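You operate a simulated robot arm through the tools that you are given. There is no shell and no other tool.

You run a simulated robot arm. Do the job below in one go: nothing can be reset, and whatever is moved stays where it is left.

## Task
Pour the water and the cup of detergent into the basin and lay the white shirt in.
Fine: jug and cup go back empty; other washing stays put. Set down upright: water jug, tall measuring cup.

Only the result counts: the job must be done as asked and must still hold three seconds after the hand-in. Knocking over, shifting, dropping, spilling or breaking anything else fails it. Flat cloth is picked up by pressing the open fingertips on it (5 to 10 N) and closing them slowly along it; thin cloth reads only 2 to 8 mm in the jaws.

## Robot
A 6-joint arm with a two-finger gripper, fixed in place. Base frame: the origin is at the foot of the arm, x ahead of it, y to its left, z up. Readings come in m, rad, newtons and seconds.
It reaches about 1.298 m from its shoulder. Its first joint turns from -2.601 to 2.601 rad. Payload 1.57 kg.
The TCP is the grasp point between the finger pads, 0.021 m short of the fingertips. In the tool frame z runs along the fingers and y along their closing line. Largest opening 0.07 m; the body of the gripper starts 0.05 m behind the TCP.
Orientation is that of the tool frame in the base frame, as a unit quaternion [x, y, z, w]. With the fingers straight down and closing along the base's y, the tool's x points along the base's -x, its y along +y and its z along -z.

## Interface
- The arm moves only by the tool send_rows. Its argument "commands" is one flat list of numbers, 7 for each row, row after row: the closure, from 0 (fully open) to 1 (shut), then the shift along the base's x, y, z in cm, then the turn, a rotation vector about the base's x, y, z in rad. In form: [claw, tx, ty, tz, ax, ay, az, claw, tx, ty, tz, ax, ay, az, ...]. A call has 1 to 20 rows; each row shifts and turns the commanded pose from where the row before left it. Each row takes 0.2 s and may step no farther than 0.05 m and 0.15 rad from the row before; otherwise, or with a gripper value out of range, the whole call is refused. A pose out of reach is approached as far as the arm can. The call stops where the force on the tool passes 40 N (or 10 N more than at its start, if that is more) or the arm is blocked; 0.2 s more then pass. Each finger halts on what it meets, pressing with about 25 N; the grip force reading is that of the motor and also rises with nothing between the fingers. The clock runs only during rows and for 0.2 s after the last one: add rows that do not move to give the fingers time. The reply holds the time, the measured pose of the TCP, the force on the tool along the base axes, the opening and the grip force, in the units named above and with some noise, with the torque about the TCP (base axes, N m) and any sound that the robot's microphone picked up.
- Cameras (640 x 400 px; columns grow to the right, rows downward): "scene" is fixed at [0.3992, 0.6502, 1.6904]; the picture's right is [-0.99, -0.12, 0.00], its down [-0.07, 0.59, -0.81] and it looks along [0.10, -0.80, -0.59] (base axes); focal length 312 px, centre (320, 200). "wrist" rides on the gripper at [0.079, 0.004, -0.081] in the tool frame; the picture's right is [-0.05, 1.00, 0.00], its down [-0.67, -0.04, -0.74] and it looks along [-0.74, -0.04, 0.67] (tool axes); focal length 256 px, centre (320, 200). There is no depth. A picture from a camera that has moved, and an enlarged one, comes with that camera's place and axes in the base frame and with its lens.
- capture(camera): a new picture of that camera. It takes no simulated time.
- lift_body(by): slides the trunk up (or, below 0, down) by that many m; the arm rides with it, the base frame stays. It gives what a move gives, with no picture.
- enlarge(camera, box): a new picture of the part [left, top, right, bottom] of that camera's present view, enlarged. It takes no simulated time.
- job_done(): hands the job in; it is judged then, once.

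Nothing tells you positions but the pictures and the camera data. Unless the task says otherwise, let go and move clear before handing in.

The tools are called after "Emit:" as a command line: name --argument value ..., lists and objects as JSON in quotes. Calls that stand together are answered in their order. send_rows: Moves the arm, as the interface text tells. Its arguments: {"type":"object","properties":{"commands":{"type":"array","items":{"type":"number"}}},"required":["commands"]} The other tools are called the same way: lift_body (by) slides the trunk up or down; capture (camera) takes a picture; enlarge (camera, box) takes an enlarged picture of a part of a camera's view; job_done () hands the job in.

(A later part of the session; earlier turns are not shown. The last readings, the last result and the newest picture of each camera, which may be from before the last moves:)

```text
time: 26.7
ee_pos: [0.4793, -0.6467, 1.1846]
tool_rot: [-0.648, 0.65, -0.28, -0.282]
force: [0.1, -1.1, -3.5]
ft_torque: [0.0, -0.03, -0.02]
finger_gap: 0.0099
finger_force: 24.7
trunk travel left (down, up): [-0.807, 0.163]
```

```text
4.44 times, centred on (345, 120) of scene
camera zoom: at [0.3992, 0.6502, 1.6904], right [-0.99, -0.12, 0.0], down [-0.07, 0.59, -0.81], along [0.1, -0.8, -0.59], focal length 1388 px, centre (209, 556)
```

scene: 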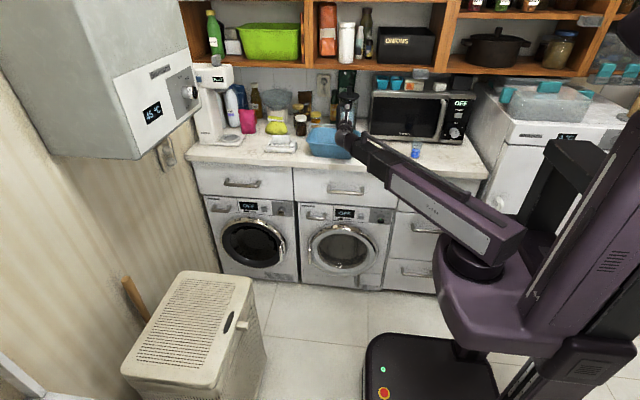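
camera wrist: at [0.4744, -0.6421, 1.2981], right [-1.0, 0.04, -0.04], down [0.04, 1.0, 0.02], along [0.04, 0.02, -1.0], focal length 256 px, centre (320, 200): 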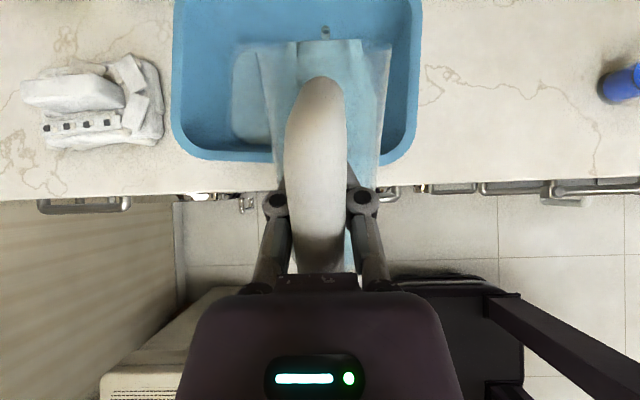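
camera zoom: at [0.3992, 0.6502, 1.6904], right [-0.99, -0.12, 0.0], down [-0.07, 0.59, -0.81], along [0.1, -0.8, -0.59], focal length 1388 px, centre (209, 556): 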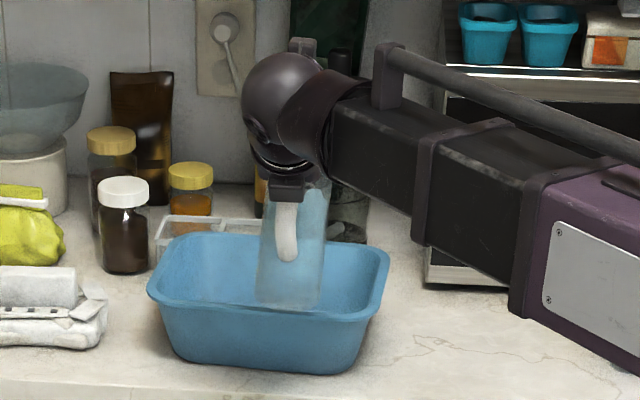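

Water is flowing into the basin and the lip is about 9 cm behind the basin's front rim. I'll keep tilting.

Emit:
lift_body --by 0.03

Emit:
send_rows --commands '[1, 0, -0.6, -0.95, 0.075, 0, 0, 1, 0, -0.6, -0.9, 0.075, 0, 0, 1, 0, 0, 0, 0, 0, 0, 1, 0, -0.6, -0.82, 0.075, 0, 0, 1, 0, -0.6, -0.77, 0.075, 0, 0, 1, 0, 0, 0, 0, 0, 0]'

Emit:
capture --camera "wrist"

Emit:
enlarge --camera "scene" --box '[290, 75, 400, 165]'

```text
time: 27.5
ee_pos: [0.4794, -0.6466, 1.2142]
tool_rot: [0.649, -0.649, 0.28, 0.281]
force: [-0.1, 0.9, -5.4]
ft_torque: [-0.03, -0.03, -0.03]
finger_gap: 0.0099
finger_force: 24.9
trunk travel left (down, up): [-0.837, 0.133]
```

```text
time: 28.9
ee_pos: [0.4784, -0.6704, 1.18]
tool_rot: [-0.684, 0.684, -0.18, -0.181]
force: [0.0, 0.1, -2.2]
ft_torque: [-0.1, -0.06, -0.03]
finger_gap: 0.0093
finger_force: 24.7
trunk travel left (down, up): [-0.837, 0.133]
```

```text
taken
camera wrist: at [0.4737, -0.6996, 1.2901], right [-1.0, 0.05, -0.03], down [0.04, 0.95, 0.32], along [0.04, 0.32, -0.95], focal length 256 px, centre (320, 200)
```

wrist: 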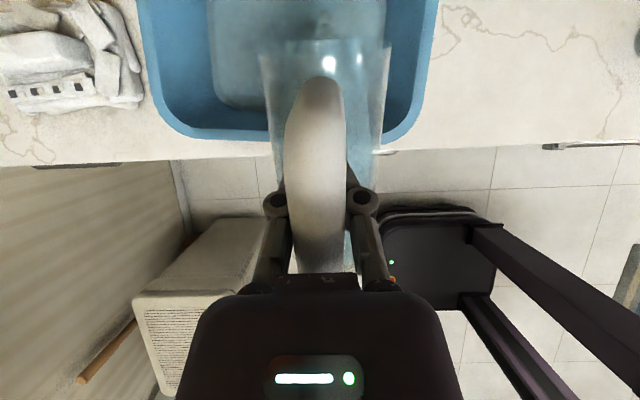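

```text
4.44 times, centred on (345, 120) of scene
camera zoom: at [0.3992, 0.6502, 1.6904], right [-0.99, -0.12, 0.0], down [-0.07, 0.59, -0.81], along [0.1, -0.8, -0.59], focal length 1388 px, centre (209, 556)
```

zoom: 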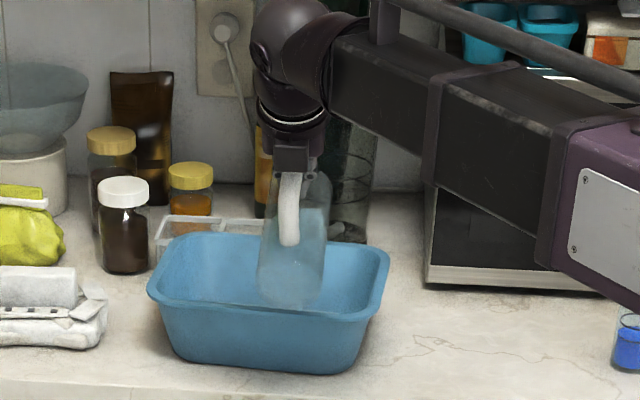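

The jug is emptying and the water is in the basin. I'll continue the tilt.

Emit:
lift_body --by 0.03

Emit:
send_rows --commands '[1, 0, -0.7, -0.62, 0.075, 0, 0, 1, 0, -0.7, -0.53, 0.075, 0, 0, 1, 0, 0, 0, 0, 0, 0, 1, 0, -0.7, -0.45, 0.075, 0, 0, 1, 0, -0.7, -0.36, 0.075, 0, 0, 1, 0, 0, 0, 0, 0, 0]'

Emit:
capture --camera "wrist"

Emit:
enlarge --camera "scene" --box '[290, 75, 400, 165]'

```text
time: 29.6
ee_pos: [0.4779, -0.6703, 1.21]
tool_rot: [-0.683, 0.684, -0.181, -0.182]
force: [-0.8, 0.4, -3.9]
ft_torque: [-0.06, -0.01, 0.01]
finger_gap: 0.0093
finger_force: 24.8
trunk travel left (down, up): [-0.867, 0.103]
```

```text
time: 31.0
ee_pos: [0.4775, -0.6982, 1.1895]
tool_rot: [-0.703, 0.703, -0.076, -0.076]
force: [-0.3, -0.3, -0.8]
ft_torque: [-0.07, 0.02, 0.02]
finger_gap: 0.0088
finger_force: 25.2
trunk travel left (down, up): [-0.867, 0.103]
```

```text
taken
camera wrist: at [0.4729, -0.7589, 1.2868], right [-1.0, 0.05, -0.01], down [0.04, 0.81, 0.58], along [0.04, 0.58, -0.81], focal length 256 px, centre (320, 200)
```

wrist: 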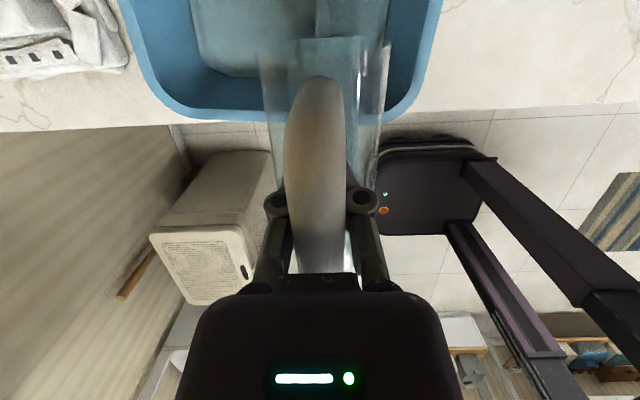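

```text
4.44 times, centred on (345, 120) of scene
camera zoom: at [0.3992, 0.6502, 1.6904], right [-0.99, -0.12, 0.0], down [-0.07, 0.59, -0.81], along [0.1, -0.8, -0.59], focal length 1388 px, centre (209, 556)
```

zoom: 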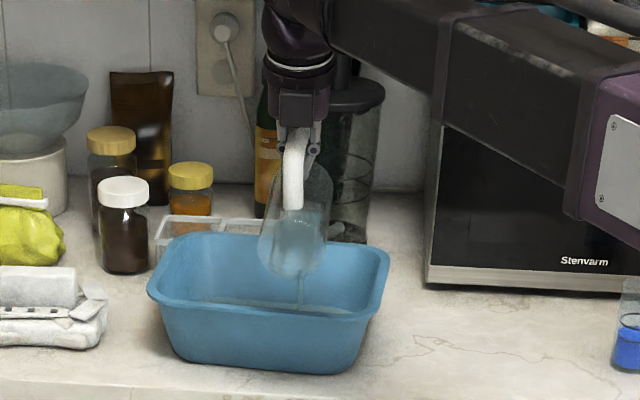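

A stream is still running into the basin. I'll tilt past horizontal to empty the jug completely.

Emit:
send_rows --commands '[1, 0, -0.7, -0.25, 0.075, 0, 0, 1, 0, -0.7, -0.14, 0.075, 0, 0, 1, 0, 0, 0, 0, 0, 0, 1, 0, -0.7, -0.02, 0.075, 0, 0, 1, 0, -0.7, 0.06, 0.075, 0, 0, 1, 0, 0, 0, 0, 0, 0, 1, 0, 0, 0, 0, 0, 0]'

Emit:
capture --camera "wrist"

Emit:
enlarge --camera "scene" --box '[290, 75, 400, 165]'

```text
time: 32.6
ee_pos: [0.4774, -0.726, 1.1864]
tool_rot: [-0.706, 0.707, 0.031, 0.029]
force: [-0.2, 0.2, -1.4]
ft_torque: [-0.06, -0.01, 0.0]
finger_gap: 0.0085
finger_force: 25.0
trunk travel left (down, up): [-0.867, 0.103]
```

```text
taken
camera wrist: at [0.473, -0.8128, 1.2609], right [-1.0, 0.05, 0.01], down [0.04, 0.6, 0.8], along [0.04, 0.8, -0.6], focal length 256 px, centre (320, 200)
```

wrist: 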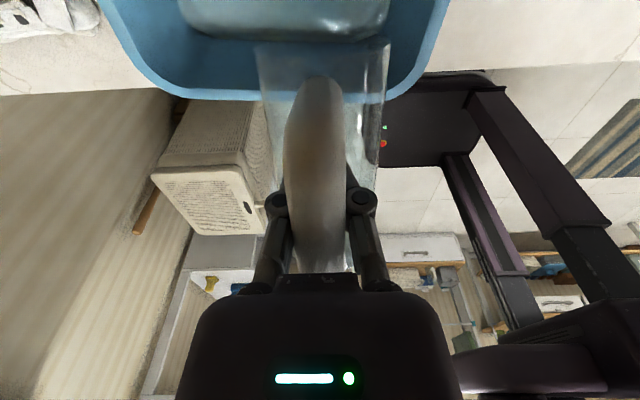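

```text
4.44 times, centred on (345, 120) of scene
camera zoom: at [0.3992, 0.6502, 1.6904], right [-0.99, -0.12, 0.0], down [-0.07, 0.59, -0.81], along [0.1, -0.8, -0.59], focal length 1388 px, centre (209, 556)
```

zoom: 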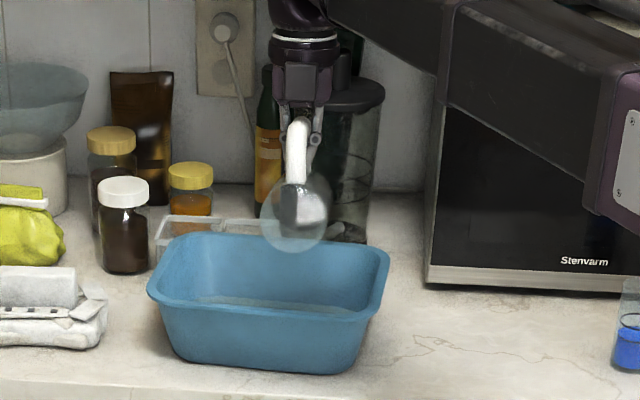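

The jug looks empty now. I'll tilt a little more and hold so the last drops run out.

Emit:
send_rows --commands '[1, 0, 0, 0.15, 0.075, 0, 0, 1, 0, 0, 0.2, 0.075, 0, 0, 1, 0, 0, 0.3, 0.075, 0, 0, 1, 0, 0, 0, 0, 0, 0, 1, 0, 0, 0, 0, 0, 0, 1, 0, 0, 0, 0, 0, 0, 1, 0, 0, 0, 0, 0, 0, 1, 0, 0, 0, 0, 0, 0, 1, 0, 0, 0, 0, 0, 0]'

Emit:
capture --camera "wrist"

Emit:
enlarge --camera "scene" --box '[290, 75, 400, 165]'

```text
time: 34.6
ee_pos: [0.4767, -0.7256, 1.1944]
tool_rot: [0.699, -0.699, -0.109, -0.107]
force: [-0.2, -0.1, -1.1]
ft_torque: [-0.04, 0.03, -0.01]
finger_gap: 0.0078
finger_force: 25.1
trunk travel left (down, up): [-0.867, 0.103]
```

```text
taken
camera wrist: at [0.4724, -0.8268, 1.2481], right [-1.0, 0.05, 0.02], down [0.04, 0.41, 0.91], along [0.04, 0.91, -0.41], focal length 256 px, centre (320, 200)
```

wrist: 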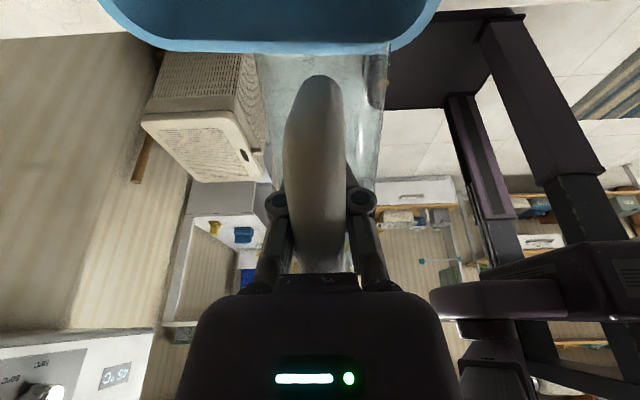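

```text
4.44 times, centred on (345, 120) of scene
camera zoom: at [0.3992, 0.6502, 1.6904], right [-0.99, -0.12, 0.0], down [-0.07, 0.59, -0.81], along [0.1, -0.8, -0.59], focal length 1388 px, centre (209, 556)
```

zoom: 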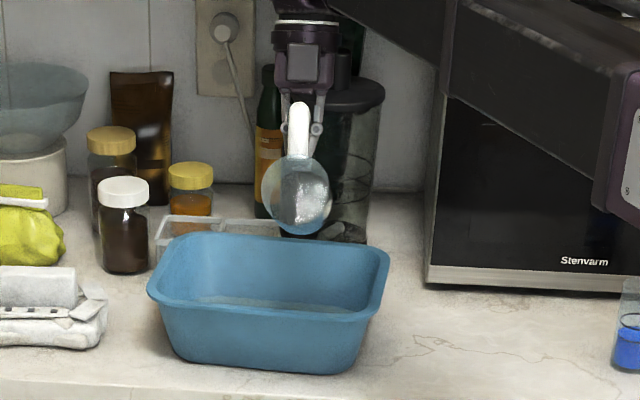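

The jug is empty at about 1.1 N, and the water is in the basin. I'll swing the hand back to level so the jug is upright again.

Emit:
send_rows --commands '[1, 0, 0.5, -0.6, -0.1437, 0, 0, 1, 0, 0.5, -0.22, -0.1437, 0, 0, 1, 0, 0.5, 0.16, -0.1437, 0, 0, 1, 0, 0.5, 0.54, -0.1437, 0, 0, 1, 0, 0.5, 0.91, -0.1437, 0, 0, 1, 0, 0.5, 1.26, -0.1437, 0, 0, 1, 0, 0.5, 1.58, -0.1437, 0, 0, 1, 0, 0.5, 1.87, -0.1437, 0, 0, 1, 0, 0.5, 2.13, -0.1437, 0, 0, 1, 0, 0.5, 2.34, -0.1437, 0, 0, 1, 0, 0.5, 2.5, -0.1437, 0, 0, 1, 0, 0.5, 2.61, -0.1437, 0, 0, 1, 0, 0.5, 2.66, -0.1437, 0, 0, 1, 0, 0, 0, 0, 0, 0]'

Emit:
capture --camera "wrist"

Emit:
capture --camera "scene"

Emit:
enlarge --camera "scene" --box '[280, 40, 400, 160]'

```text
time: 37.6
ee_pos: [0.4784, -0.6603, 1.37]
tool_rot: [0.502, -0.502, 0.499, 0.498]
force: [-0.6, 0.0, -1.1]
ft_torque: [0.04, 0.0, 0.0]
finger_gap: 0.0072
finger_force: 25.3
trunk travel left (down, up): [-0.867, 0.103]
```

```text
taken
camera wrist: at [0.4737, -0.58, 1.4508], right [-1.0, 0.0, -0.05], down [0.04, 0.75, -0.66], along [0.04, -0.66, -0.75], focal length 256 px, centre (320, 200)
```

wrist: 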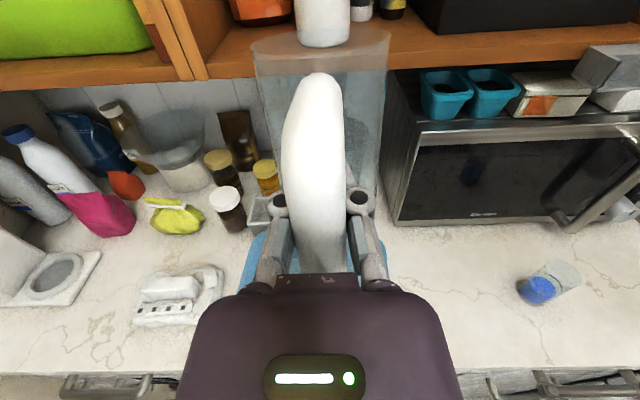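

```text
taken
```

scene: 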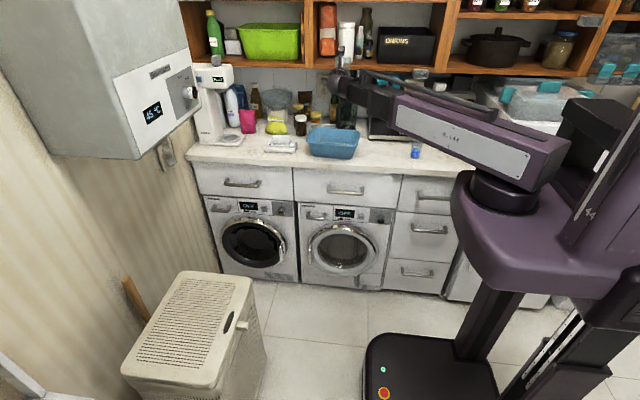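

```text
3.33 times, centred on (340, 100) of scene
camera zoom: at [0.3992, 0.6502, 1.6904], right [-0.99, -0.12, 0.0], down [-0.07, 0.59, -0.81], along [0.1, -0.8, -0.59], focal length 1041 px, centre (253, 533)
```

zoom: 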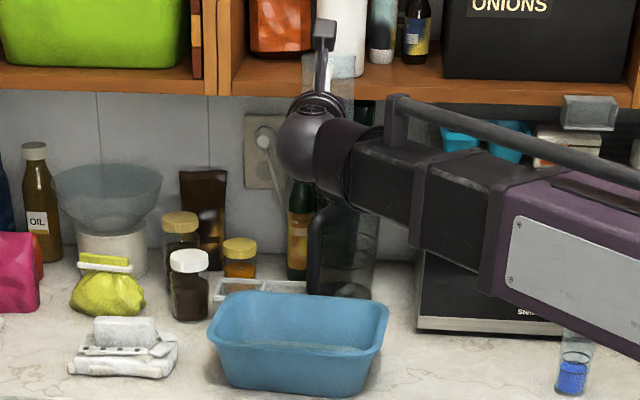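

The hand is level again with the empty jug. I'll check how the jug leans before setting it down.

Emit:
enlarge --camera "wrist" --box '[220, 0, 420, 300]'

Emit:
enlarge --camera "scene" --box '[320, 40, 376, 100]'

```text
1.33 times, centred on (320, 150) of wrist
camera zoom: at [0.4737, -0.58, 1.4508], right [-1.0, 0.0, -0.05], down [0.04, 0.75, -0.66], along [0.04, -0.66, -0.75], focal length 341 px, centre (320, 267)
```

zoom: 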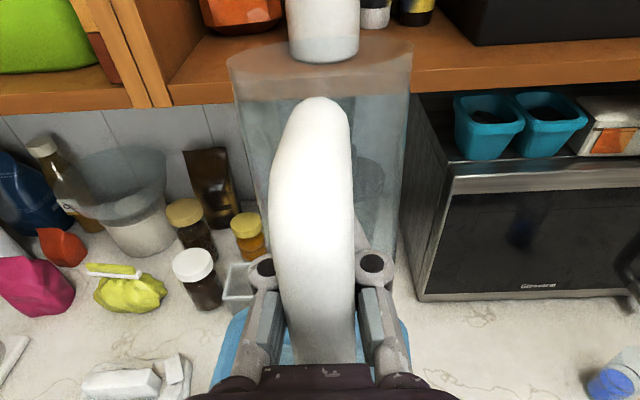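

```text
6.67 times, centred on (348, 70) of scene
camera zoom: at [0.3992, 0.6502, 1.6904], right [-0.99, -0.12, 0.0], down [-0.07, 0.59, -0.81], along [0.1, -0.8, -0.59], focal length 2082 px, centre (133, 1067)
```

zoom: 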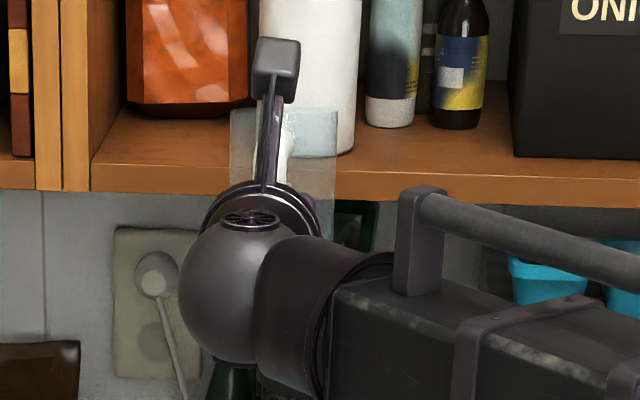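

The jug leans about 0.19 rad in the grip. I'll carry it back to its original spot, pitching the hand up by that amount so the base is level.

Emit:
send_rows --commands '[1, -3, -0.8, 0, 0, 0, 0, 1, -3, -0.8, 0, 0, 0, 0, 1, -3, -0.8, 0, 0, 0, 0, 1, -3, -0.8, 0, 0, 0, 0, 1, -3, -0.8, 0, 0, 0, 0, 1, -3, -0.8, 0, 0, 0, 0, 1, -3, -0.8, 0, 0, 0, 0, 1, -3, -0.8, 0, 0, 0, 0, 1, 0, 0, 1.76, -0.095, 0, 0, 1, 0, 0, 1.76, -0.095, 0, 0, 1, 0, 0, 0, 0, 0, 0]'

Emit:
lift_body --by -0.27

Emit:
capture --camera "wrist"

Emit:
enlarge --camera "scene" --box '[350, 90, 450, 180]'

```text
time: 40.0
ee_pos: [0.2373, -0.7247, 1.4055]
tool_rot: [0.451, -0.453, 0.543, 0.545]
force: [0.3, 0.8, -1.1]
ft_torque: [0.06, 0.02, 0.02]
finger_gap: 0.0069
finger_force: 25.1
trunk travel left (down, up): [-0.867, 0.103]
```

```text
time: 42.8
ee_pos: [0.2358, -0.7252, 1.1352]
tool_rot: [0.453, -0.453, 0.543, 0.543]
force: [-0.2, -0.3, -1.2]
ft_torque: [0.07, 0.02, 0.0]
finger_gap: 0.0065
finger_force: 25.0
trunk travel left (down, up): [-0.597, 0.373]
```

```text
taken
camera wrist: at [0.233, -0.6311, 1.1991], right [-1.0, -0.01, -0.05], down [0.04, 0.61, -0.79], along [0.04, -0.79, -0.61], focal length 256 px, centre (320, 200)
```

wrist: 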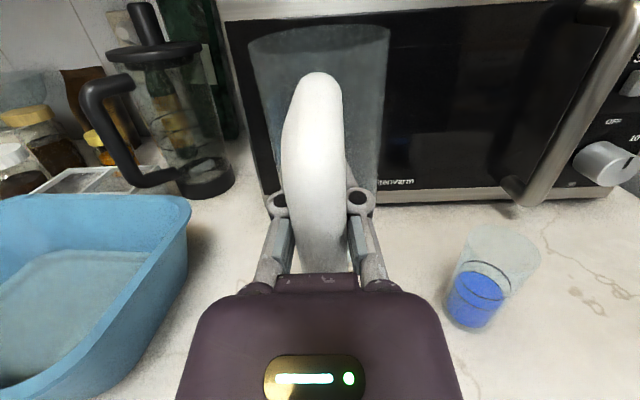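

```text
4.44 times, centred on (400, 135) of scene
camera zoom: at [0.3992, 0.6502, 1.6904], right [-0.99, -0.12, 0.0], down [-0.07, 0.59, -0.81], along [0.1, -0.8, -0.59], focal length 1388 px, centre (-36, 489)
```

zoom: 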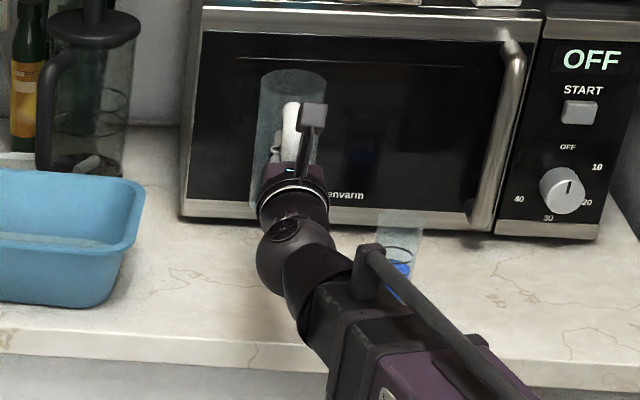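

The jug is upright by its rim shape. I'll lower it toward the counter in steps and watch for contact.

Emit:
lift_body --by -0.07

Emit:
enlarge --camera "scene" --box '[350, 90, 450, 180]'

Emit:
capture --camera "wrist"

```text
time: 43.9
ee_pos: [0.2366, -0.7244, 1.0647]
tool_rot: [0.453, -0.453, 0.543, 0.543]
force: [-0.4, -0.5, -0.8]
ft_torque: [0.03, -0.03, -0.03]
finger_gap: 0.0066
finger_force: 25.1
trunk travel left (down, up): [-0.527, 0.443]
```

```text
4.44 times, centred on (400, 135) of scene
camera zoom: at [0.3992, 0.6502, 1.6904], right [-0.99, -0.12, 0.0], down [-0.07, 0.59, -0.81], along [0.1, -0.8, -0.59], focal length 1388 px, centre (-36, 489)
```

zoom: 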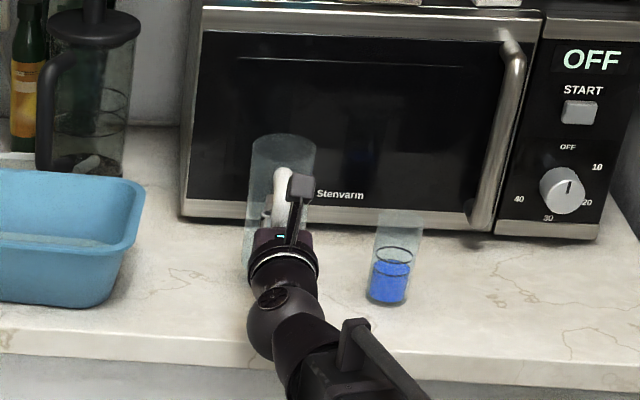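

```text
taken
camera wrist: at [0.233, -0.6311, 1.1291], right [-1.0, -0.01, -0.05], down [0.04, 0.61, -0.79], along [0.04, -0.79, -0.61], focal length 256 px, centre (320, 200)
```

wrist: 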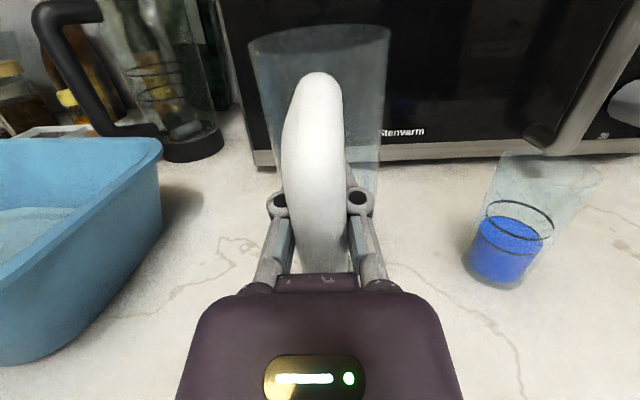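

By the rim position, the jug is still about 2.5 cm above the counter. I'll lower further in small steps.

Emit:
lift_body --by -0.014

Emit:
lift_body --by -0.005

Emit:
enlarge --camera "scene" --box '[370, 115, 434, 165]'

```text
time: 44.5
ee_pos: [0.2367, -0.7251, 1.0518]
tool_rot: [0.454, -0.453, 0.543, 0.542]
force: [0.4, -0.2, -1.0]
ft_torque: [0.02, 0.02, 0.0]
finger_gap: 0.0066
finger_force: 24.9
trunk travel left (down, up): [-0.513, 0.457]
```

```text
time: 45.0
ee_pos: [0.2379, -0.7245, 1.0465]
tool_rot: [0.453, -0.452, 0.544, 0.543]
force: [-0.2, -0.4, -0.7]
ft_torque: [0.03, 0.01, -0.02]
finger_gap: 0.0063
finger_force: 25.2
trunk travel left (down, up): [-0.508, 0.462]
```

```text
8.00 times, centred on (402, 140) of scene
camera zoom: at [0.3992, 0.6502, 1.6904], right [-0.99, -0.12, 0.0], down [-0.07, 0.59, -0.81], along [0.1, -0.8, -0.59], focal length 2499 px, centre (-336, 680)
```

zoom: 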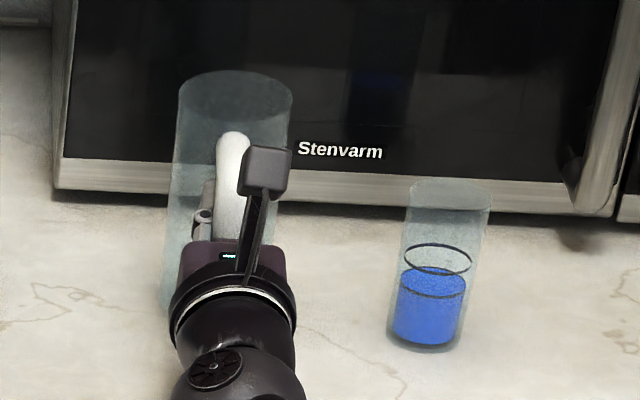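

About 1 cm to go, so I'll use finer steps.

Emit:
lift_body --by -0.007

Emit:
lift_body --by -0.003

Emit:
enlarge --camera "scene" --box '[370, 115, 434, 165]'

```text
time: 45.6
ee_pos: [0.2369, -0.7249, 1.0403]
tool_rot: [0.452, -0.453, 0.543, 0.544]
force: [1.6, 2.4, 15.1]
ft_torque: [-0.3, -0.3, 0.08]
finger_gap: 0.0065
finger_force: 25.0
trunk travel left (down, up): [-0.501, 0.469]
```

```text
time: 46.1
ee_pos: [0.2355, -0.7227, 1.0378]
tool_rot: [0.452, -0.453, 0.543, 0.544]
force: [0.4, 10.9, 26.8]
ft_torque: [0.27, 0.02, -0.04]
finger_gap: 0.0062
finger_force: 24.6
trunk travel left (down, up): [-0.498, 0.472]
```

```text
8.00 times, centred on (402, 140) of scene
camera zoom: at [0.3992, 0.6502, 1.6904], right [-0.99, -0.12, 0.0], down [-0.07, 0.59, -0.81], along [0.1, -0.8, -0.59], focal length 2499 px, centre (-336, 680)
```

zoom: 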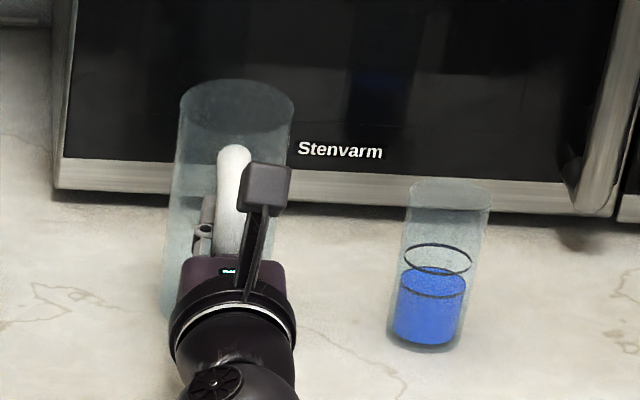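

The jug is on the counter. I'll relieve the pressure slightly, then open the fingers.

Emit:
lift_body --by 0.002

Emit:
send_rows --commands '[0.9, 0, 0, 0, 0, 0, 0, 0.8, 0, 0, 0, 0, 0, 0, 0.6, 0, 0, 0, 0, 0, 0, 0.3, 0, 0, 0, 0, 0, 0, 0, 0, 0, 0, 0, 0, 0, 0, 0, 0, 0, 0, 0, 0, 0, 0, 0, 0, 0, 0, 0]'

Emit:
enlarge --camera "scene" --box '[370, 115, 434, 165]'

Emit:
capture --camera "wrist"

```text
time: 46.6
ee_pos: [0.2371, -0.7248, 1.0388]
tool_rot: [0.453, -0.453, 0.543, 0.542]
force: [-1.4, 3.0, 10.1]
ft_torque: [-0.08, 0.15, -0.07]
finger_gap: 0.0061
finger_force: 24.8
trunk travel left (down, up): [-0.5, 0.47]
```

```text
time: 48.2
ee_pos: [0.2379, -0.7239, 1.0382]
tool_rot: [0.453, -0.453, 0.543, 0.543]
force: [0.2, 0.2, -0.9]
ft_torque: [0.01, 0.0, 0.01]
finger_gap: 0.0698
finger_force: 0.1
trunk travel left (down, up): [-0.5, 0.47]
```

```text
8.00 times, centred on (402, 140) of scene
camera zoom: at [0.3992, 0.6502, 1.6904], right [-0.99, -0.12, 0.0], down [-0.07, 0.59, -0.81], along [0.1, -0.8, -0.59], focal length 2499 px, centre (-336, 680)
```

zoom: 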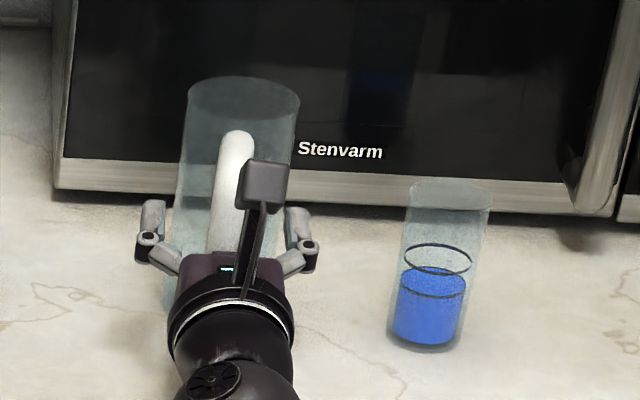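

```text
taken
camera wrist: at [0.233, -0.631, 1.1021], right [-1.0, -0.01, -0.05], down [0.04, 0.61, -0.79], along [0.04, -0.79, -0.61], focal length 256 px, centre (320, 200)
```

wrist: 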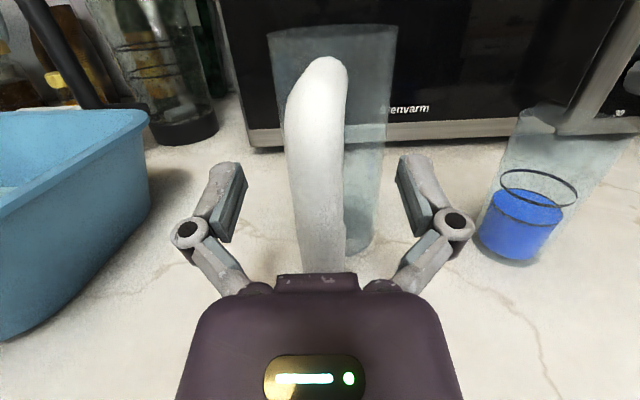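

The jug stands upright, released. I'll back the hand away along +y and check.

Emit:
send_rows --commands '[0, 0, 1, 0, 0, 0, 0, 0, 0, 1, 0, 0, 0, 0, 0, 0, 2, 0, 0, 0, 0, 0, 0, 2, 0, 0, 0, 0, 0, 0, 1.5, 0, 0, 0, 0, 0, 0, 0, 0, 0, 0, 0]'

Emit:
enlarge --camera "scene" --box '[370, 115, 434, 165]'

Emit:
capture --camera "wrist"

```text
time: 49.6
ee_pos: [0.2358, -0.6521, 1.0386]
tool_rot: [0.452, -0.454, 0.542, 0.544]
force: [-0.3, -0.6, -0.2]
ft_torque: [0.02, -0.01, 0.02]
finger_gap: 0.07
finger_force: 0.1
trunk travel left (down, up): [-0.5, 0.47]
```

```text
8.00 times, centred on (402, 140) of scene
camera zoom: at [0.3992, 0.6502, 1.6904], right [-0.99, -0.12, 0.0], down [-0.07, 0.59, -0.81], along [0.1, -0.8, -0.59], focal length 2499 px, centre (-336, 680)
```

zoom: 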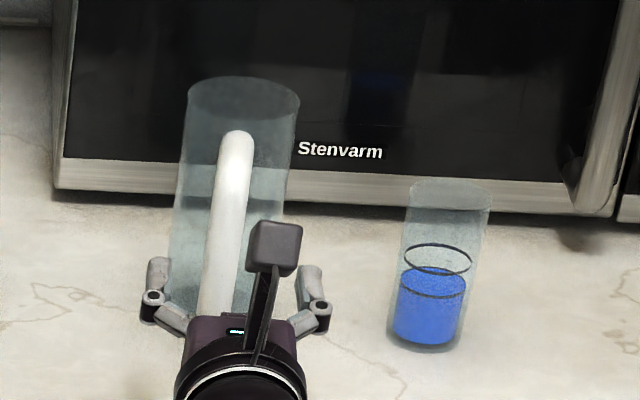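

```text
taken
camera wrist: at [0.2321, -0.5568, 1.1021], right [-1.0, -0.01, -0.05], down [0.04, 0.61, -0.79], along [0.04, -0.79, -0.61], focal length 256 px, centre (320, 200)
```

wrist: 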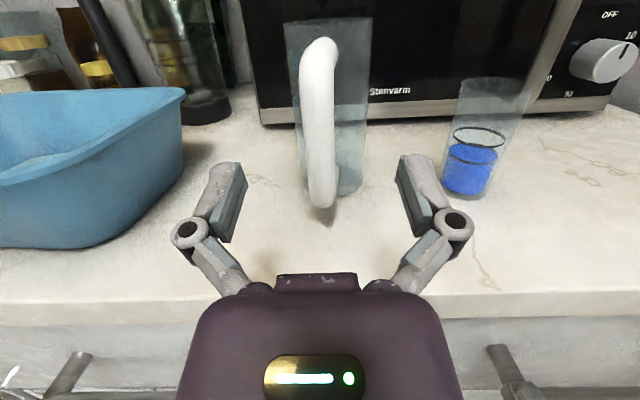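

The jug is upright, empty and back in its place. Next is the detergent cup at about (0.103, -0.777): I'll level the hand, set the height and move in front of the cup.

Emit:
send_rows --commands '[0, 0, 0, -1.76, 0.095, 0, 0, 0, 0, 0, -1.76, 0.095, 0, 0, 0, 0, 0, 0, 0, 0, 0]'

Emit:
lift_body --by 0.018

Emit:
send_rows --commands '[0, -2.2, -0.5, 0, 0, 0, 0, 0, -2.2, -0.5, 0, 0, 0, 0, 0, -2.2, -0.5, 0, 0, 0, 0, 0, -2.2, -0.8, 0, 0, 0, 0, 0, -2, -0.9, 0, 0, 0, 0, 0, -1.5, -0.9, 0, 0, 0, 0, 0, -1, -0.9, 0, 0, 0, 0, 0, 0, 0, 0, 0, 0, 0]'

Emit:
capture --camera "wrist"

Emit:
enlarge --camera "scene" --box '[370, 115, 434, 165]'

```text
time: 50.4
ee_pos: [0.2374, -0.65, 1.0032]
tool_rot: [-0.502, 0.503, -0.497, -0.498]
force: [0.3, 0.0, -0.5]
ft_torque: [0.0, -0.02, 0.01]
finger_gap: 0.0701
finger_force: 0.1
trunk travel left (down, up): [-0.5, 0.47]
```

```text
time: 51.1
ee_pos: [0.2372, -0.6507, 1.0225]
tool_rot: [0.502, -0.502, 0.498, 0.498]
force: [1.0, 0.5, -0.9]
ft_torque: [-0.01, -0.05, -0.01]
finger_gap: 0.0701
finger_force: 0.1
trunk travel left (down, up): [-0.518, 0.452]
```

```text
time: 52.9
ee_pos: [0.1032, -0.7007, 1.0208]
tool_rot: [-0.502, 0.503, -0.497, -0.498]
force: [0.0, 1.0, 0.2]
ft_torque: [0.02, 0.04, 0.0]
finger_gap: 0.07
finger_force: 0.0
trunk travel left (down, up): [-0.518, 0.452]
```

```text
taken
camera wrist: at [0.0986, -0.6207, 1.1017], right [-1.0, 0.0, -0.05], down [0.04, 0.75, -0.66], along [0.04, -0.66, -0.75], focal length 256 px, centre (320, 200)
```

wrist: 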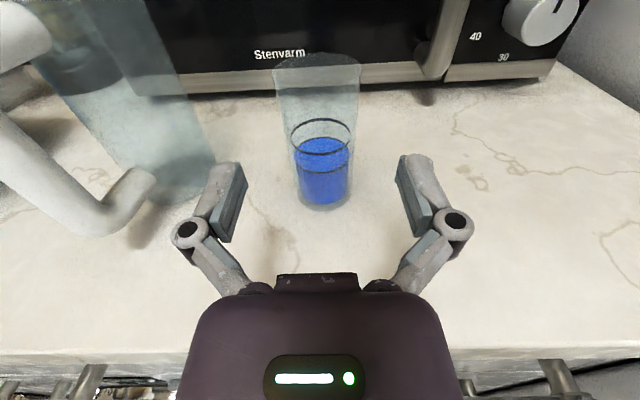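

```text
8.00 times, centred on (402, 140) of scene
camera zoom: at [0.3992, 0.6502, 1.6904], right [-0.99, -0.12, 0.0], down [-0.07, 0.59, -0.81], along [0.1, -0.8, -0.59], focal length 2499 px, centre (-336, 680)
```

zoom: 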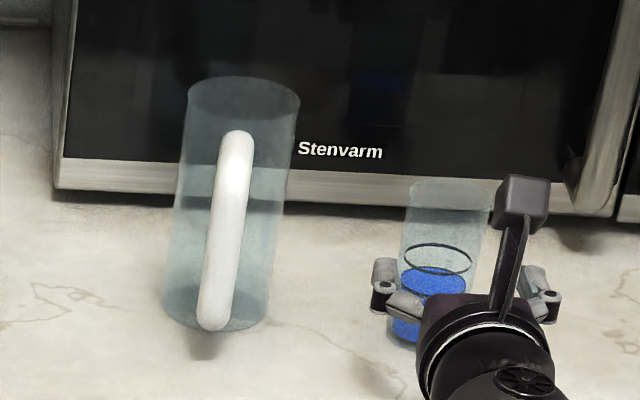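

The cup is centred between the fingers at (0.103, -0.766). I'll advance 6.5 cm and close on it gently.

Emit:
send_rows --commands '[0, 0, -1.3, 0, 0, 0, 0, 0, 0, -1.3, 0, 0, 0, 0, 0, 0, -1.3, 0, 0, 0, 0, 0, 0, -1.3, 0, 0, 0, 0, 0, 0, -1.3, 0, 0, 0, 0, 0, 0, 0, 0, 0, 0, 0, 0.15, 0, 0, 0, 0, 0, 0, 0.3, 0, 0, 0, 0, 0, 0, 0.5, 0, 0, 0, 0, 0, 0, 0.8, 0, 0, 0, 0, 0, 0, 1, 0, 0, 0, 0, 0, 0, 1, 0, 0, 0, 0, 0, 0]'

Emit:
capture --camera "wrist"

Emit:
enlarge --camera "scene" --box '[370, 115, 434, 165]'

```text
time: 55.5
ee_pos: [0.104, -0.7645, 1.0218]
tool_rot: [-0.502, 0.502, -0.498, -0.498]
force: [0.2, -0.5, 0.0]
ft_torque: [-0.05, -0.02, -0.04]
finger_gap: 0.0457
finger_force: 24.9
trunk travel left (down, up): [-0.518, 0.452]
```

```text
taken
camera wrist: at [0.0993, -0.6848, 1.1017], right [-1.0, 0.0, -0.05], down [0.04, 0.75, -0.66], along [0.04, -0.66, -0.75], focal length 256 px, centre (320, 200)
```

wrist: 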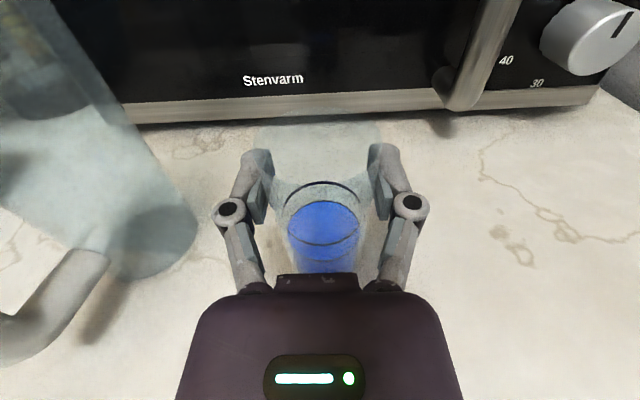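

```text
8.00 times, centred on (402, 140) of scene
camera zoom: at [0.3992, 0.6502, 1.6904], right [-0.99, -0.12, 0.0], down [-0.07, 0.59, -0.81], along [0.1, -0.8, -0.59], focal length 2499 px, centre (-336, 680)
```

zoom: 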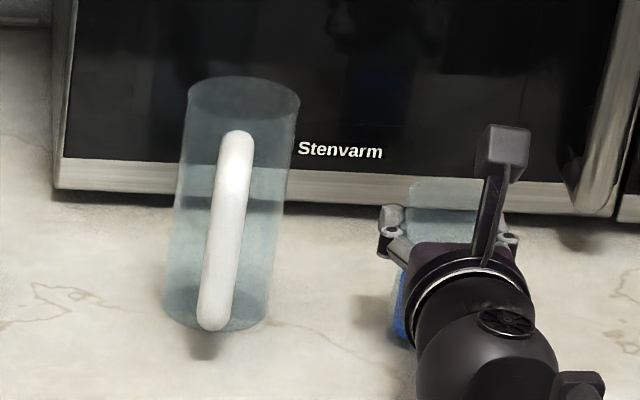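

The cup is gripped at 45.7 mm. I'll lift a little to check, then raise it well above the jug.

Emit:
lift_body --by 0.03

Emit:
lift_body --by 0.19

Emit:
capture --camera "wrist"

Emit:
capture --camera "scene"

```text
time: 56.2
ee_pos: [0.1049, -0.7647, 1.0525]
tool_rot: [-0.501, 0.502, -0.498, -0.499]
force: [-0.9, -0.2, -1.7]
ft_torque: [0.01, -0.01, -0.01]
finger_gap: 0.0457
finger_force: 24.6
trunk travel left (down, up): [-0.548, 0.422]
```

```text
time: 58.3
ee_pos: [0.1028, -0.7654, 1.2409]
tool_rot: [-0.501, 0.503, -0.497, -0.499]
force: [-0.2, -0.9, -0.4]
ft_torque: [0.02, 0.03, -0.01]
finger_gap: 0.0457
finger_force: 25.3
trunk travel left (down, up): [-0.738, 0.232]
```

```text
taken
camera wrist: at [0.0992, -0.6849, 1.3215], right [-1.0, 0.0, -0.05], down [0.04, 0.75, -0.66], along [0.04, -0.66, -0.75], focal length 256 px, centre (320, 200)
```

wrist: 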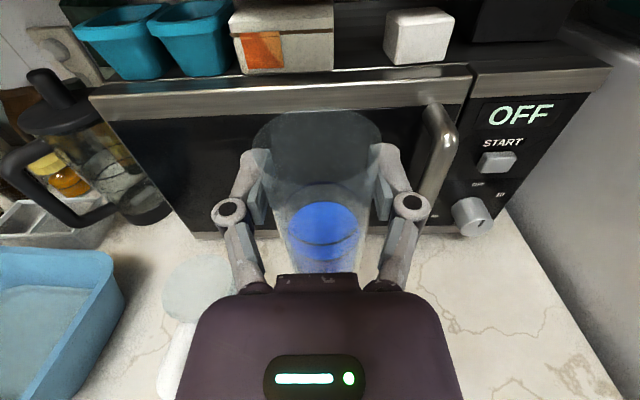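

```text
taken
```

scene: 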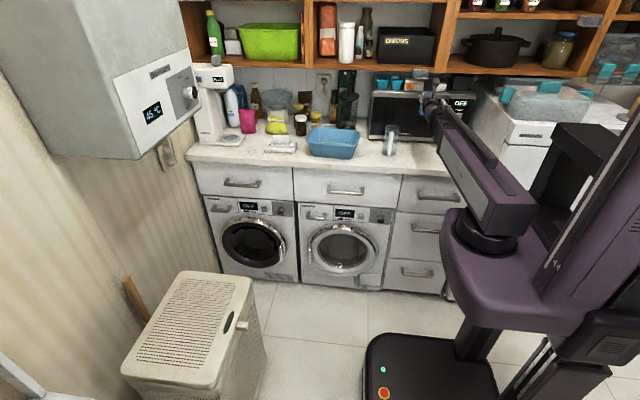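

The cup is held level and its contents look intact. I'll carry it over the jug to the basin.

Emit:
send_rows --commands '[1, 1.5, 0, 0, 0, 0, 0, 1, 2.9, 0, 0, 0, 0, 0, 1, 2.9, 0, 0, 0, 0, 0, 1, 2.9, 0, 0, 0, 0, 0, 1, 2.9, 0, 0, 0, 0, 0, 1, 2.9, 0, 0, 0, 0, 0, 1, 2.9, 0, 0, 0, 0, 0, 1, 2.9, 0, 0, 0, 0, 0, 1, 2.9, 0, 0, 0, 0, 0, 1, 2.9, 0, 0, 0, 0, 0, 1, 2.9, 0, 0, 0, 0, 0, 1, 2.9, 0, 0, 0, 0, 0, 1, 2.0, 0, 0, 0, 0, 0, 1, 1.3, 0, 0, 0, 0, 0, 1, 0, 0, 0, 0, 0, 0]'

Emit:
lift_body --by -0.11

Emit:
capture --camera "wrist"

Emit:
enlarge --camera "scene" --box '[290, 75, 410, 165]'

```text
time: 61.5
ee_pos: [0.47, -0.7639, 1.2401]
tool_rot: [-0.502, 0.503, -0.497, -0.498]
force: [-0.2, 0.8, -1.0]
ft_torque: [0.02, 0.01, 0.0]
finger_gap: 0.0459
finger_force: 25.4
trunk travel left (down, up): [-0.738, 0.232]
```

```text
time: 62.9
ee_pos: [0.4699, -0.7644, 1.1325]
tool_rot: [0.502, -0.501, 0.498, 0.498]
force: [-0.2, 0.7, -0.9]
ft_torque: [0.0, -0.01, -0.02]
finger_gap: 0.0458
finger_force: 25.1
trunk travel left (down, up): [-0.628, 0.342]
```

```text
taken
camera wrist: at [0.466, -0.6843, 1.2117], right [-1.0, 0.0, -0.05], down [0.04, 0.75, -0.66], along [0.04, -0.66, -0.75], focal length 256 px, centre (320, 200)
```

wrist: 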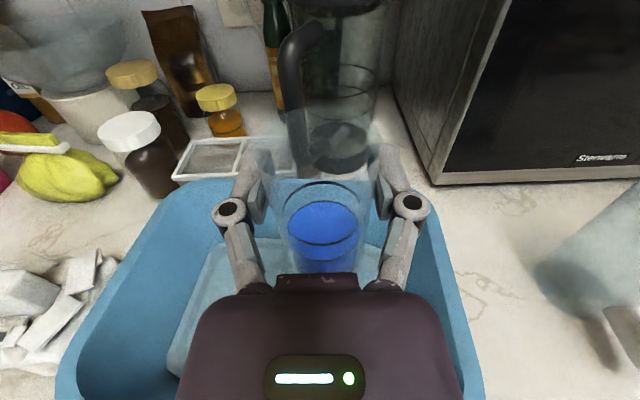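

```text
4.44 times, centred on (350, 120) of scene
camera zoom: at [0.3992, 0.6502, 1.6904], right [-0.99, -0.12, 0.0], down [-0.07, 0.59, -0.81], along [0.1, -0.8, -0.59], focal length 1388 px, centre (187, 556)
```

zoom: 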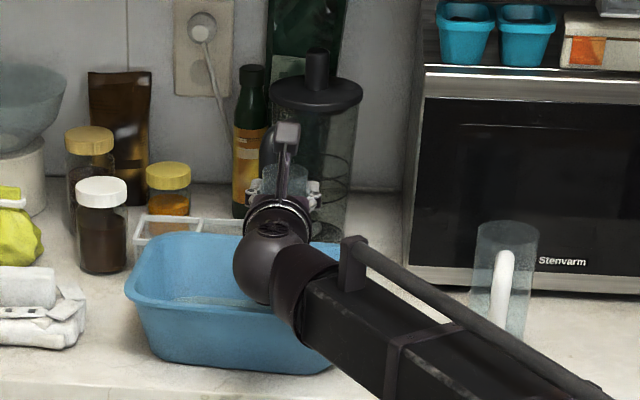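

The cup is over the basin. I'll roll it toward +x, into the basin, in stages.

Emit:
send_rows --commands '[1, 0, 0, 0, 0, 0.12, 0, 1, 0, 0, 0, 0, 0.12, 0, 1, 0, 0, 0, 0, 0.12, 0, 1, 0, 0, 0, 0, 0.12, 0, 1, 0, 0, 0, 0, 0.12, 0, 1, 0, 0, 0, 0, 0.12, 0, 1, 0, 0, 0, 0, 0, 0]'

Emit:
capture --camera "wrist"

Emit:
enlarge --camera "scene" --box '[290, 75, 410, 165]'

```text
time: 64.5
ee_pos: [0.471, -0.7646, 1.1315]
tool_rot: [0.646, -0.294, 0.288, 0.643]
force: [-0.8, -0.9, -1.9]
ft_torque: [0.03, -0.02, -0.03]
finger_gap: 0.0459
finger_force: 25.0
trunk travel left (down, up): [-0.628, 0.342]
```

```text
taken
camera wrist: at [0.5203, -0.6842, 1.1948], right [-0.78, 0.0, 0.62], down [-0.41, 0.75, -0.52], along [-0.47, -0.66, -0.59], focal length 256 px, centre (320, 200)
```

wrist: 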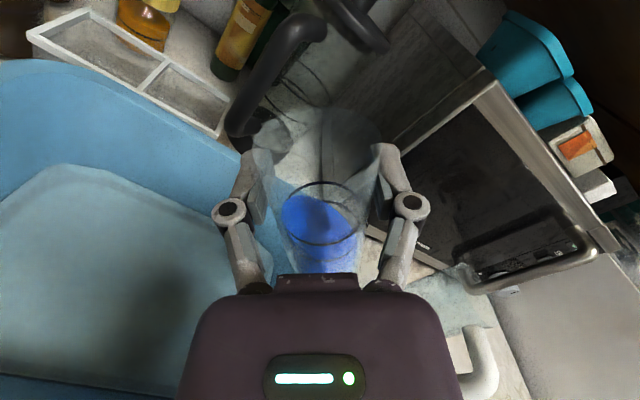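

```text
4.44 times, centred on (350, 120) of scene
camera zoom: at [0.3992, 0.6502, 1.6904], right [-0.99, -0.12, 0.0], down [-0.07, 0.59, -0.81], along [0.1, -0.8, -0.59], focal length 1388 px, centre (187, 556)
```

zoom: 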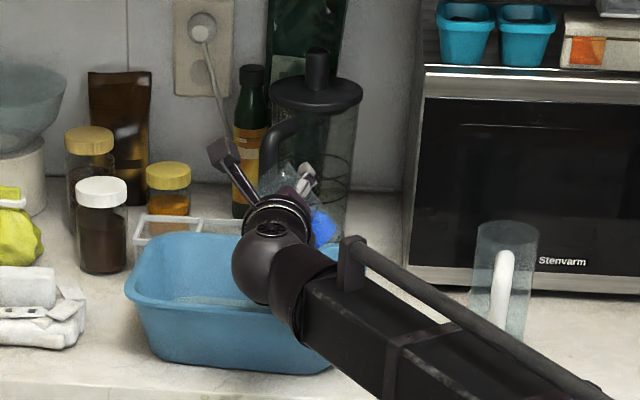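

Rolling works. I'll continue to past horizontal and hold so the detergent runs out.

Emit:
send_rows --commands '[1, 0, 0, 0, 0, 0.1, 0, 1, 0, 0, 0, 0, 0.1, 0, 1, 0, 0, 0, 0, 0.1, 0, 1, 0, 0, 0, 0, 0.1, 0, 1, 0, 0, 0, 0, 0.1, 0, 1, 0, 0, 0, 0, 0.1, 0, 1, 0, 0, 0, 0, 0.1, 0, 1, 0, 0, 0, 0, 0.1, 0, 1, 0, 0, 0, 0, 0.0, 0, 1, 0, 0, 0, 0, 0.1, 0, 1, 0, 0, 0, 0, 0.1, 0, 1, 0, 0, 0, 0, 0, 0]'

Emit:
capture --camera "wrist"

Emit:
enlarge --camera "scene" --box '[290, 75, 410, 165]'

```text
time: 67.1
ee_pos: [0.454, -0.7758, 1.1561]
tool_rot: [0.66, 0.031, -0.014, 0.75]
force: [-0.3, 0.2, 0.0]
ft_torque: [-0.02, 0.02, -0.05]
finger_gap: 0.0457
finger_force: 24.6
out of reach, approached as far as the arm can: row 8, 10, 11
trunk travel left (down, up): [-0.628, 0.342]
```

```text
taken
camera wrist: at [0.531, -0.6932, 1.1456], right [0.01, 0.13, 0.99], down [-0.69, 0.72, -0.09], along [-0.73, -0.68, 0.09], focal length 256 px, centre (320, 200)
```

wrist: 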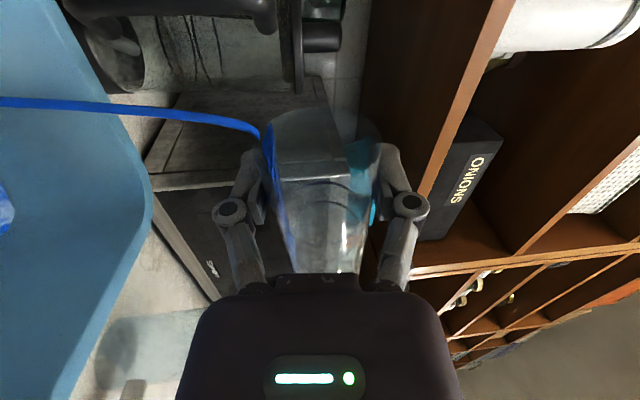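

```text
4.44 times, centred on (350, 120) of scene
camera zoom: at [0.3992, 0.6502, 1.6904], right [-0.99, -0.12, 0.0], down [-0.07, 0.59, -0.81], along [0.1, -0.8, -0.59], focal length 1388 px, centre (187, 556)
```

zoom: 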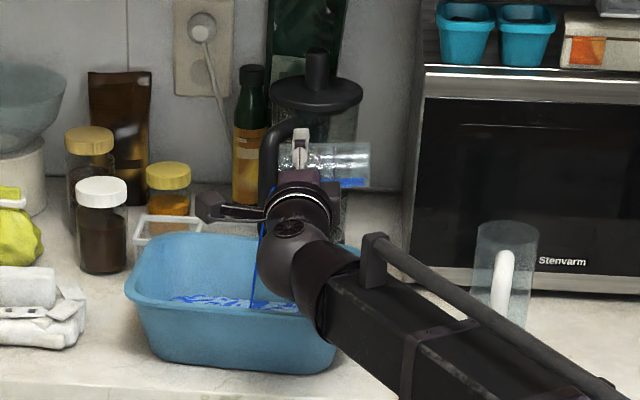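

The detergent is streaming into the basin, but the wrist hit its roll limit near 90°. I'll hold here to let it drain, then check what is left.

Emit:
send_rows --commands '[1, 0, 0, 0, 0, 0, 0, 1, 0, 0, 0, 0, 0, 0, 1, 0, 0, 0, 0, 0, 0, 1, 0, 0, 0, 0, 0, 0, 1, 0, 0, 0, 0, 0, 0, 1, 0, 0, 0, 0, 0, 0, 1, 0, 0, 0, 0, 0, 0, 1, 0, 0, 0, 0, 0, 0]'

Emit:
enlarge --camera "wrist" --box '[220, 60, 420, 290]'

Emit:
enlarge --camera "scene" --box '[310, 95, 380, 155]'

```text
time: 68.9
ee_pos: [0.4555, -0.7772, 1.1564]
tool_rot: [0.66, 0.03, -0.014, 0.751]
force: [0.3, 0.3, 0.3]
ft_torque: [-0.02, -0.05, 0.01]
finger_gap: 0.0454
finger_force: 25.1
trunk travel left (down, up): [-0.628, 0.342]
```

```text
1.74 times, centred on (320, 175) of wrist
camera zoom: at [0.5311, -0.6931, 1.1456], right [0.01, 0.13, 0.99], down [-0.69, 0.72, -0.09], along [-0.73, -0.68, 0.09], focal length 445 px, centre (320, 244)
```

zoom: 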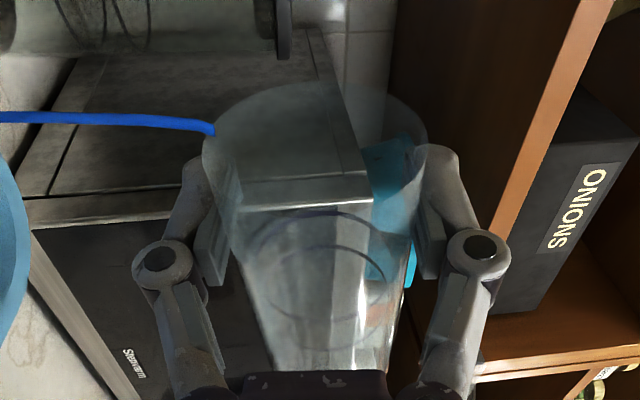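

```text
6.67 times, centred on (345, 125) of scene
camera zoom: at [0.3992, 0.6502, 1.6904], right [-0.99, -0.12, 0.0], down [-0.07, 0.59, -0.81], along [0.1, -0.8, -0.59], focal length 2082 px, centre (153, 700)
```

zoom: 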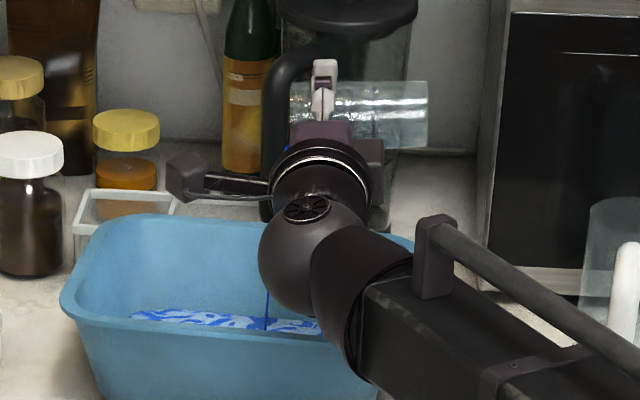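

The cup is almost empty and a last thread is still running. I'll wait a bit more.

Emit:
send_rows --commands '[1, 0, 0, 0, 0, 0, 0, 1, 0, 0, 0, 0, 0, 0, 1, 0, 0, 0, 0, 0, 0, 1, 0, 0, 0, 0, 0, 0, 1, 0, 0, 0, 0, 0, 0, 1, 0, 0, 0, 0, 0, 0, 1, 0, 0, 0, 0, 0, 0, 1, 0, 0, 0, 0, 0, 0, 1, 0, 0, 0, 0, 0, 0, 1, 0, 0, 0, 0, 0, 0]'

Emit:
enlarge --camera "wrist" --box '[220, 60, 420, 290]'

Emit:
enlarge --camera "scene" --box '[310, 95, 380, 155]'

```text
time: 71.1
ee_pos: [0.4537, -0.7758, 1.1569]
tool_rot: [0.66, 0.031, -0.014, 0.75]
force: [0.2, -0.5, -0.5]
ft_torque: [-0.01, -0.03, -0.01]
finger_gap: 0.0454
finger_force: 24.6
trunk travel left (down, up): [-0.628, 0.342]
```

```text
1.74 times, centred on (320, 175) of wrist
camera zoom: at [0.5311, -0.6931, 1.1456], right [0.01, 0.13, 0.99], down [-0.69, 0.72, -0.09], along [-0.73, -0.68, 0.09], focal length 445 px, centre (320, 244)
```

zoom: 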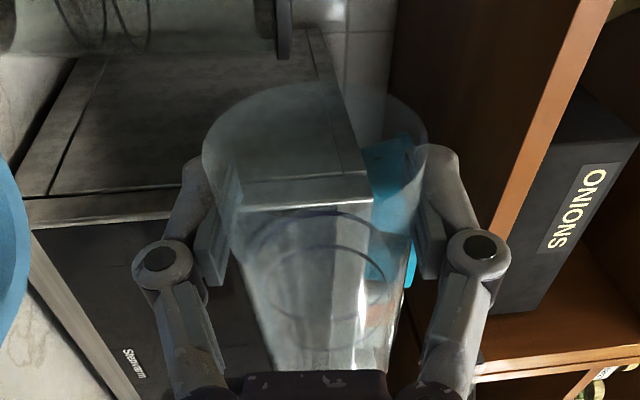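

```text
6.67 times, centred on (345, 125) of scene
camera zoom: at [0.3992, 0.6502, 1.6904], right [-0.99, -0.12, 0.0], down [-0.07, 0.59, -0.81], along [0.1, -0.8, -0.59], focal length 2082 px, centre (153, 700)
```

zoom: 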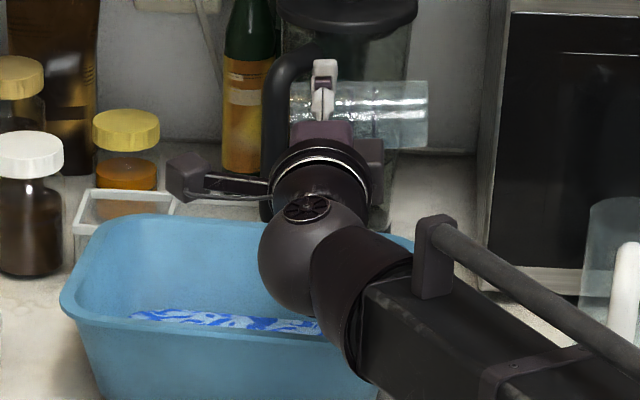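

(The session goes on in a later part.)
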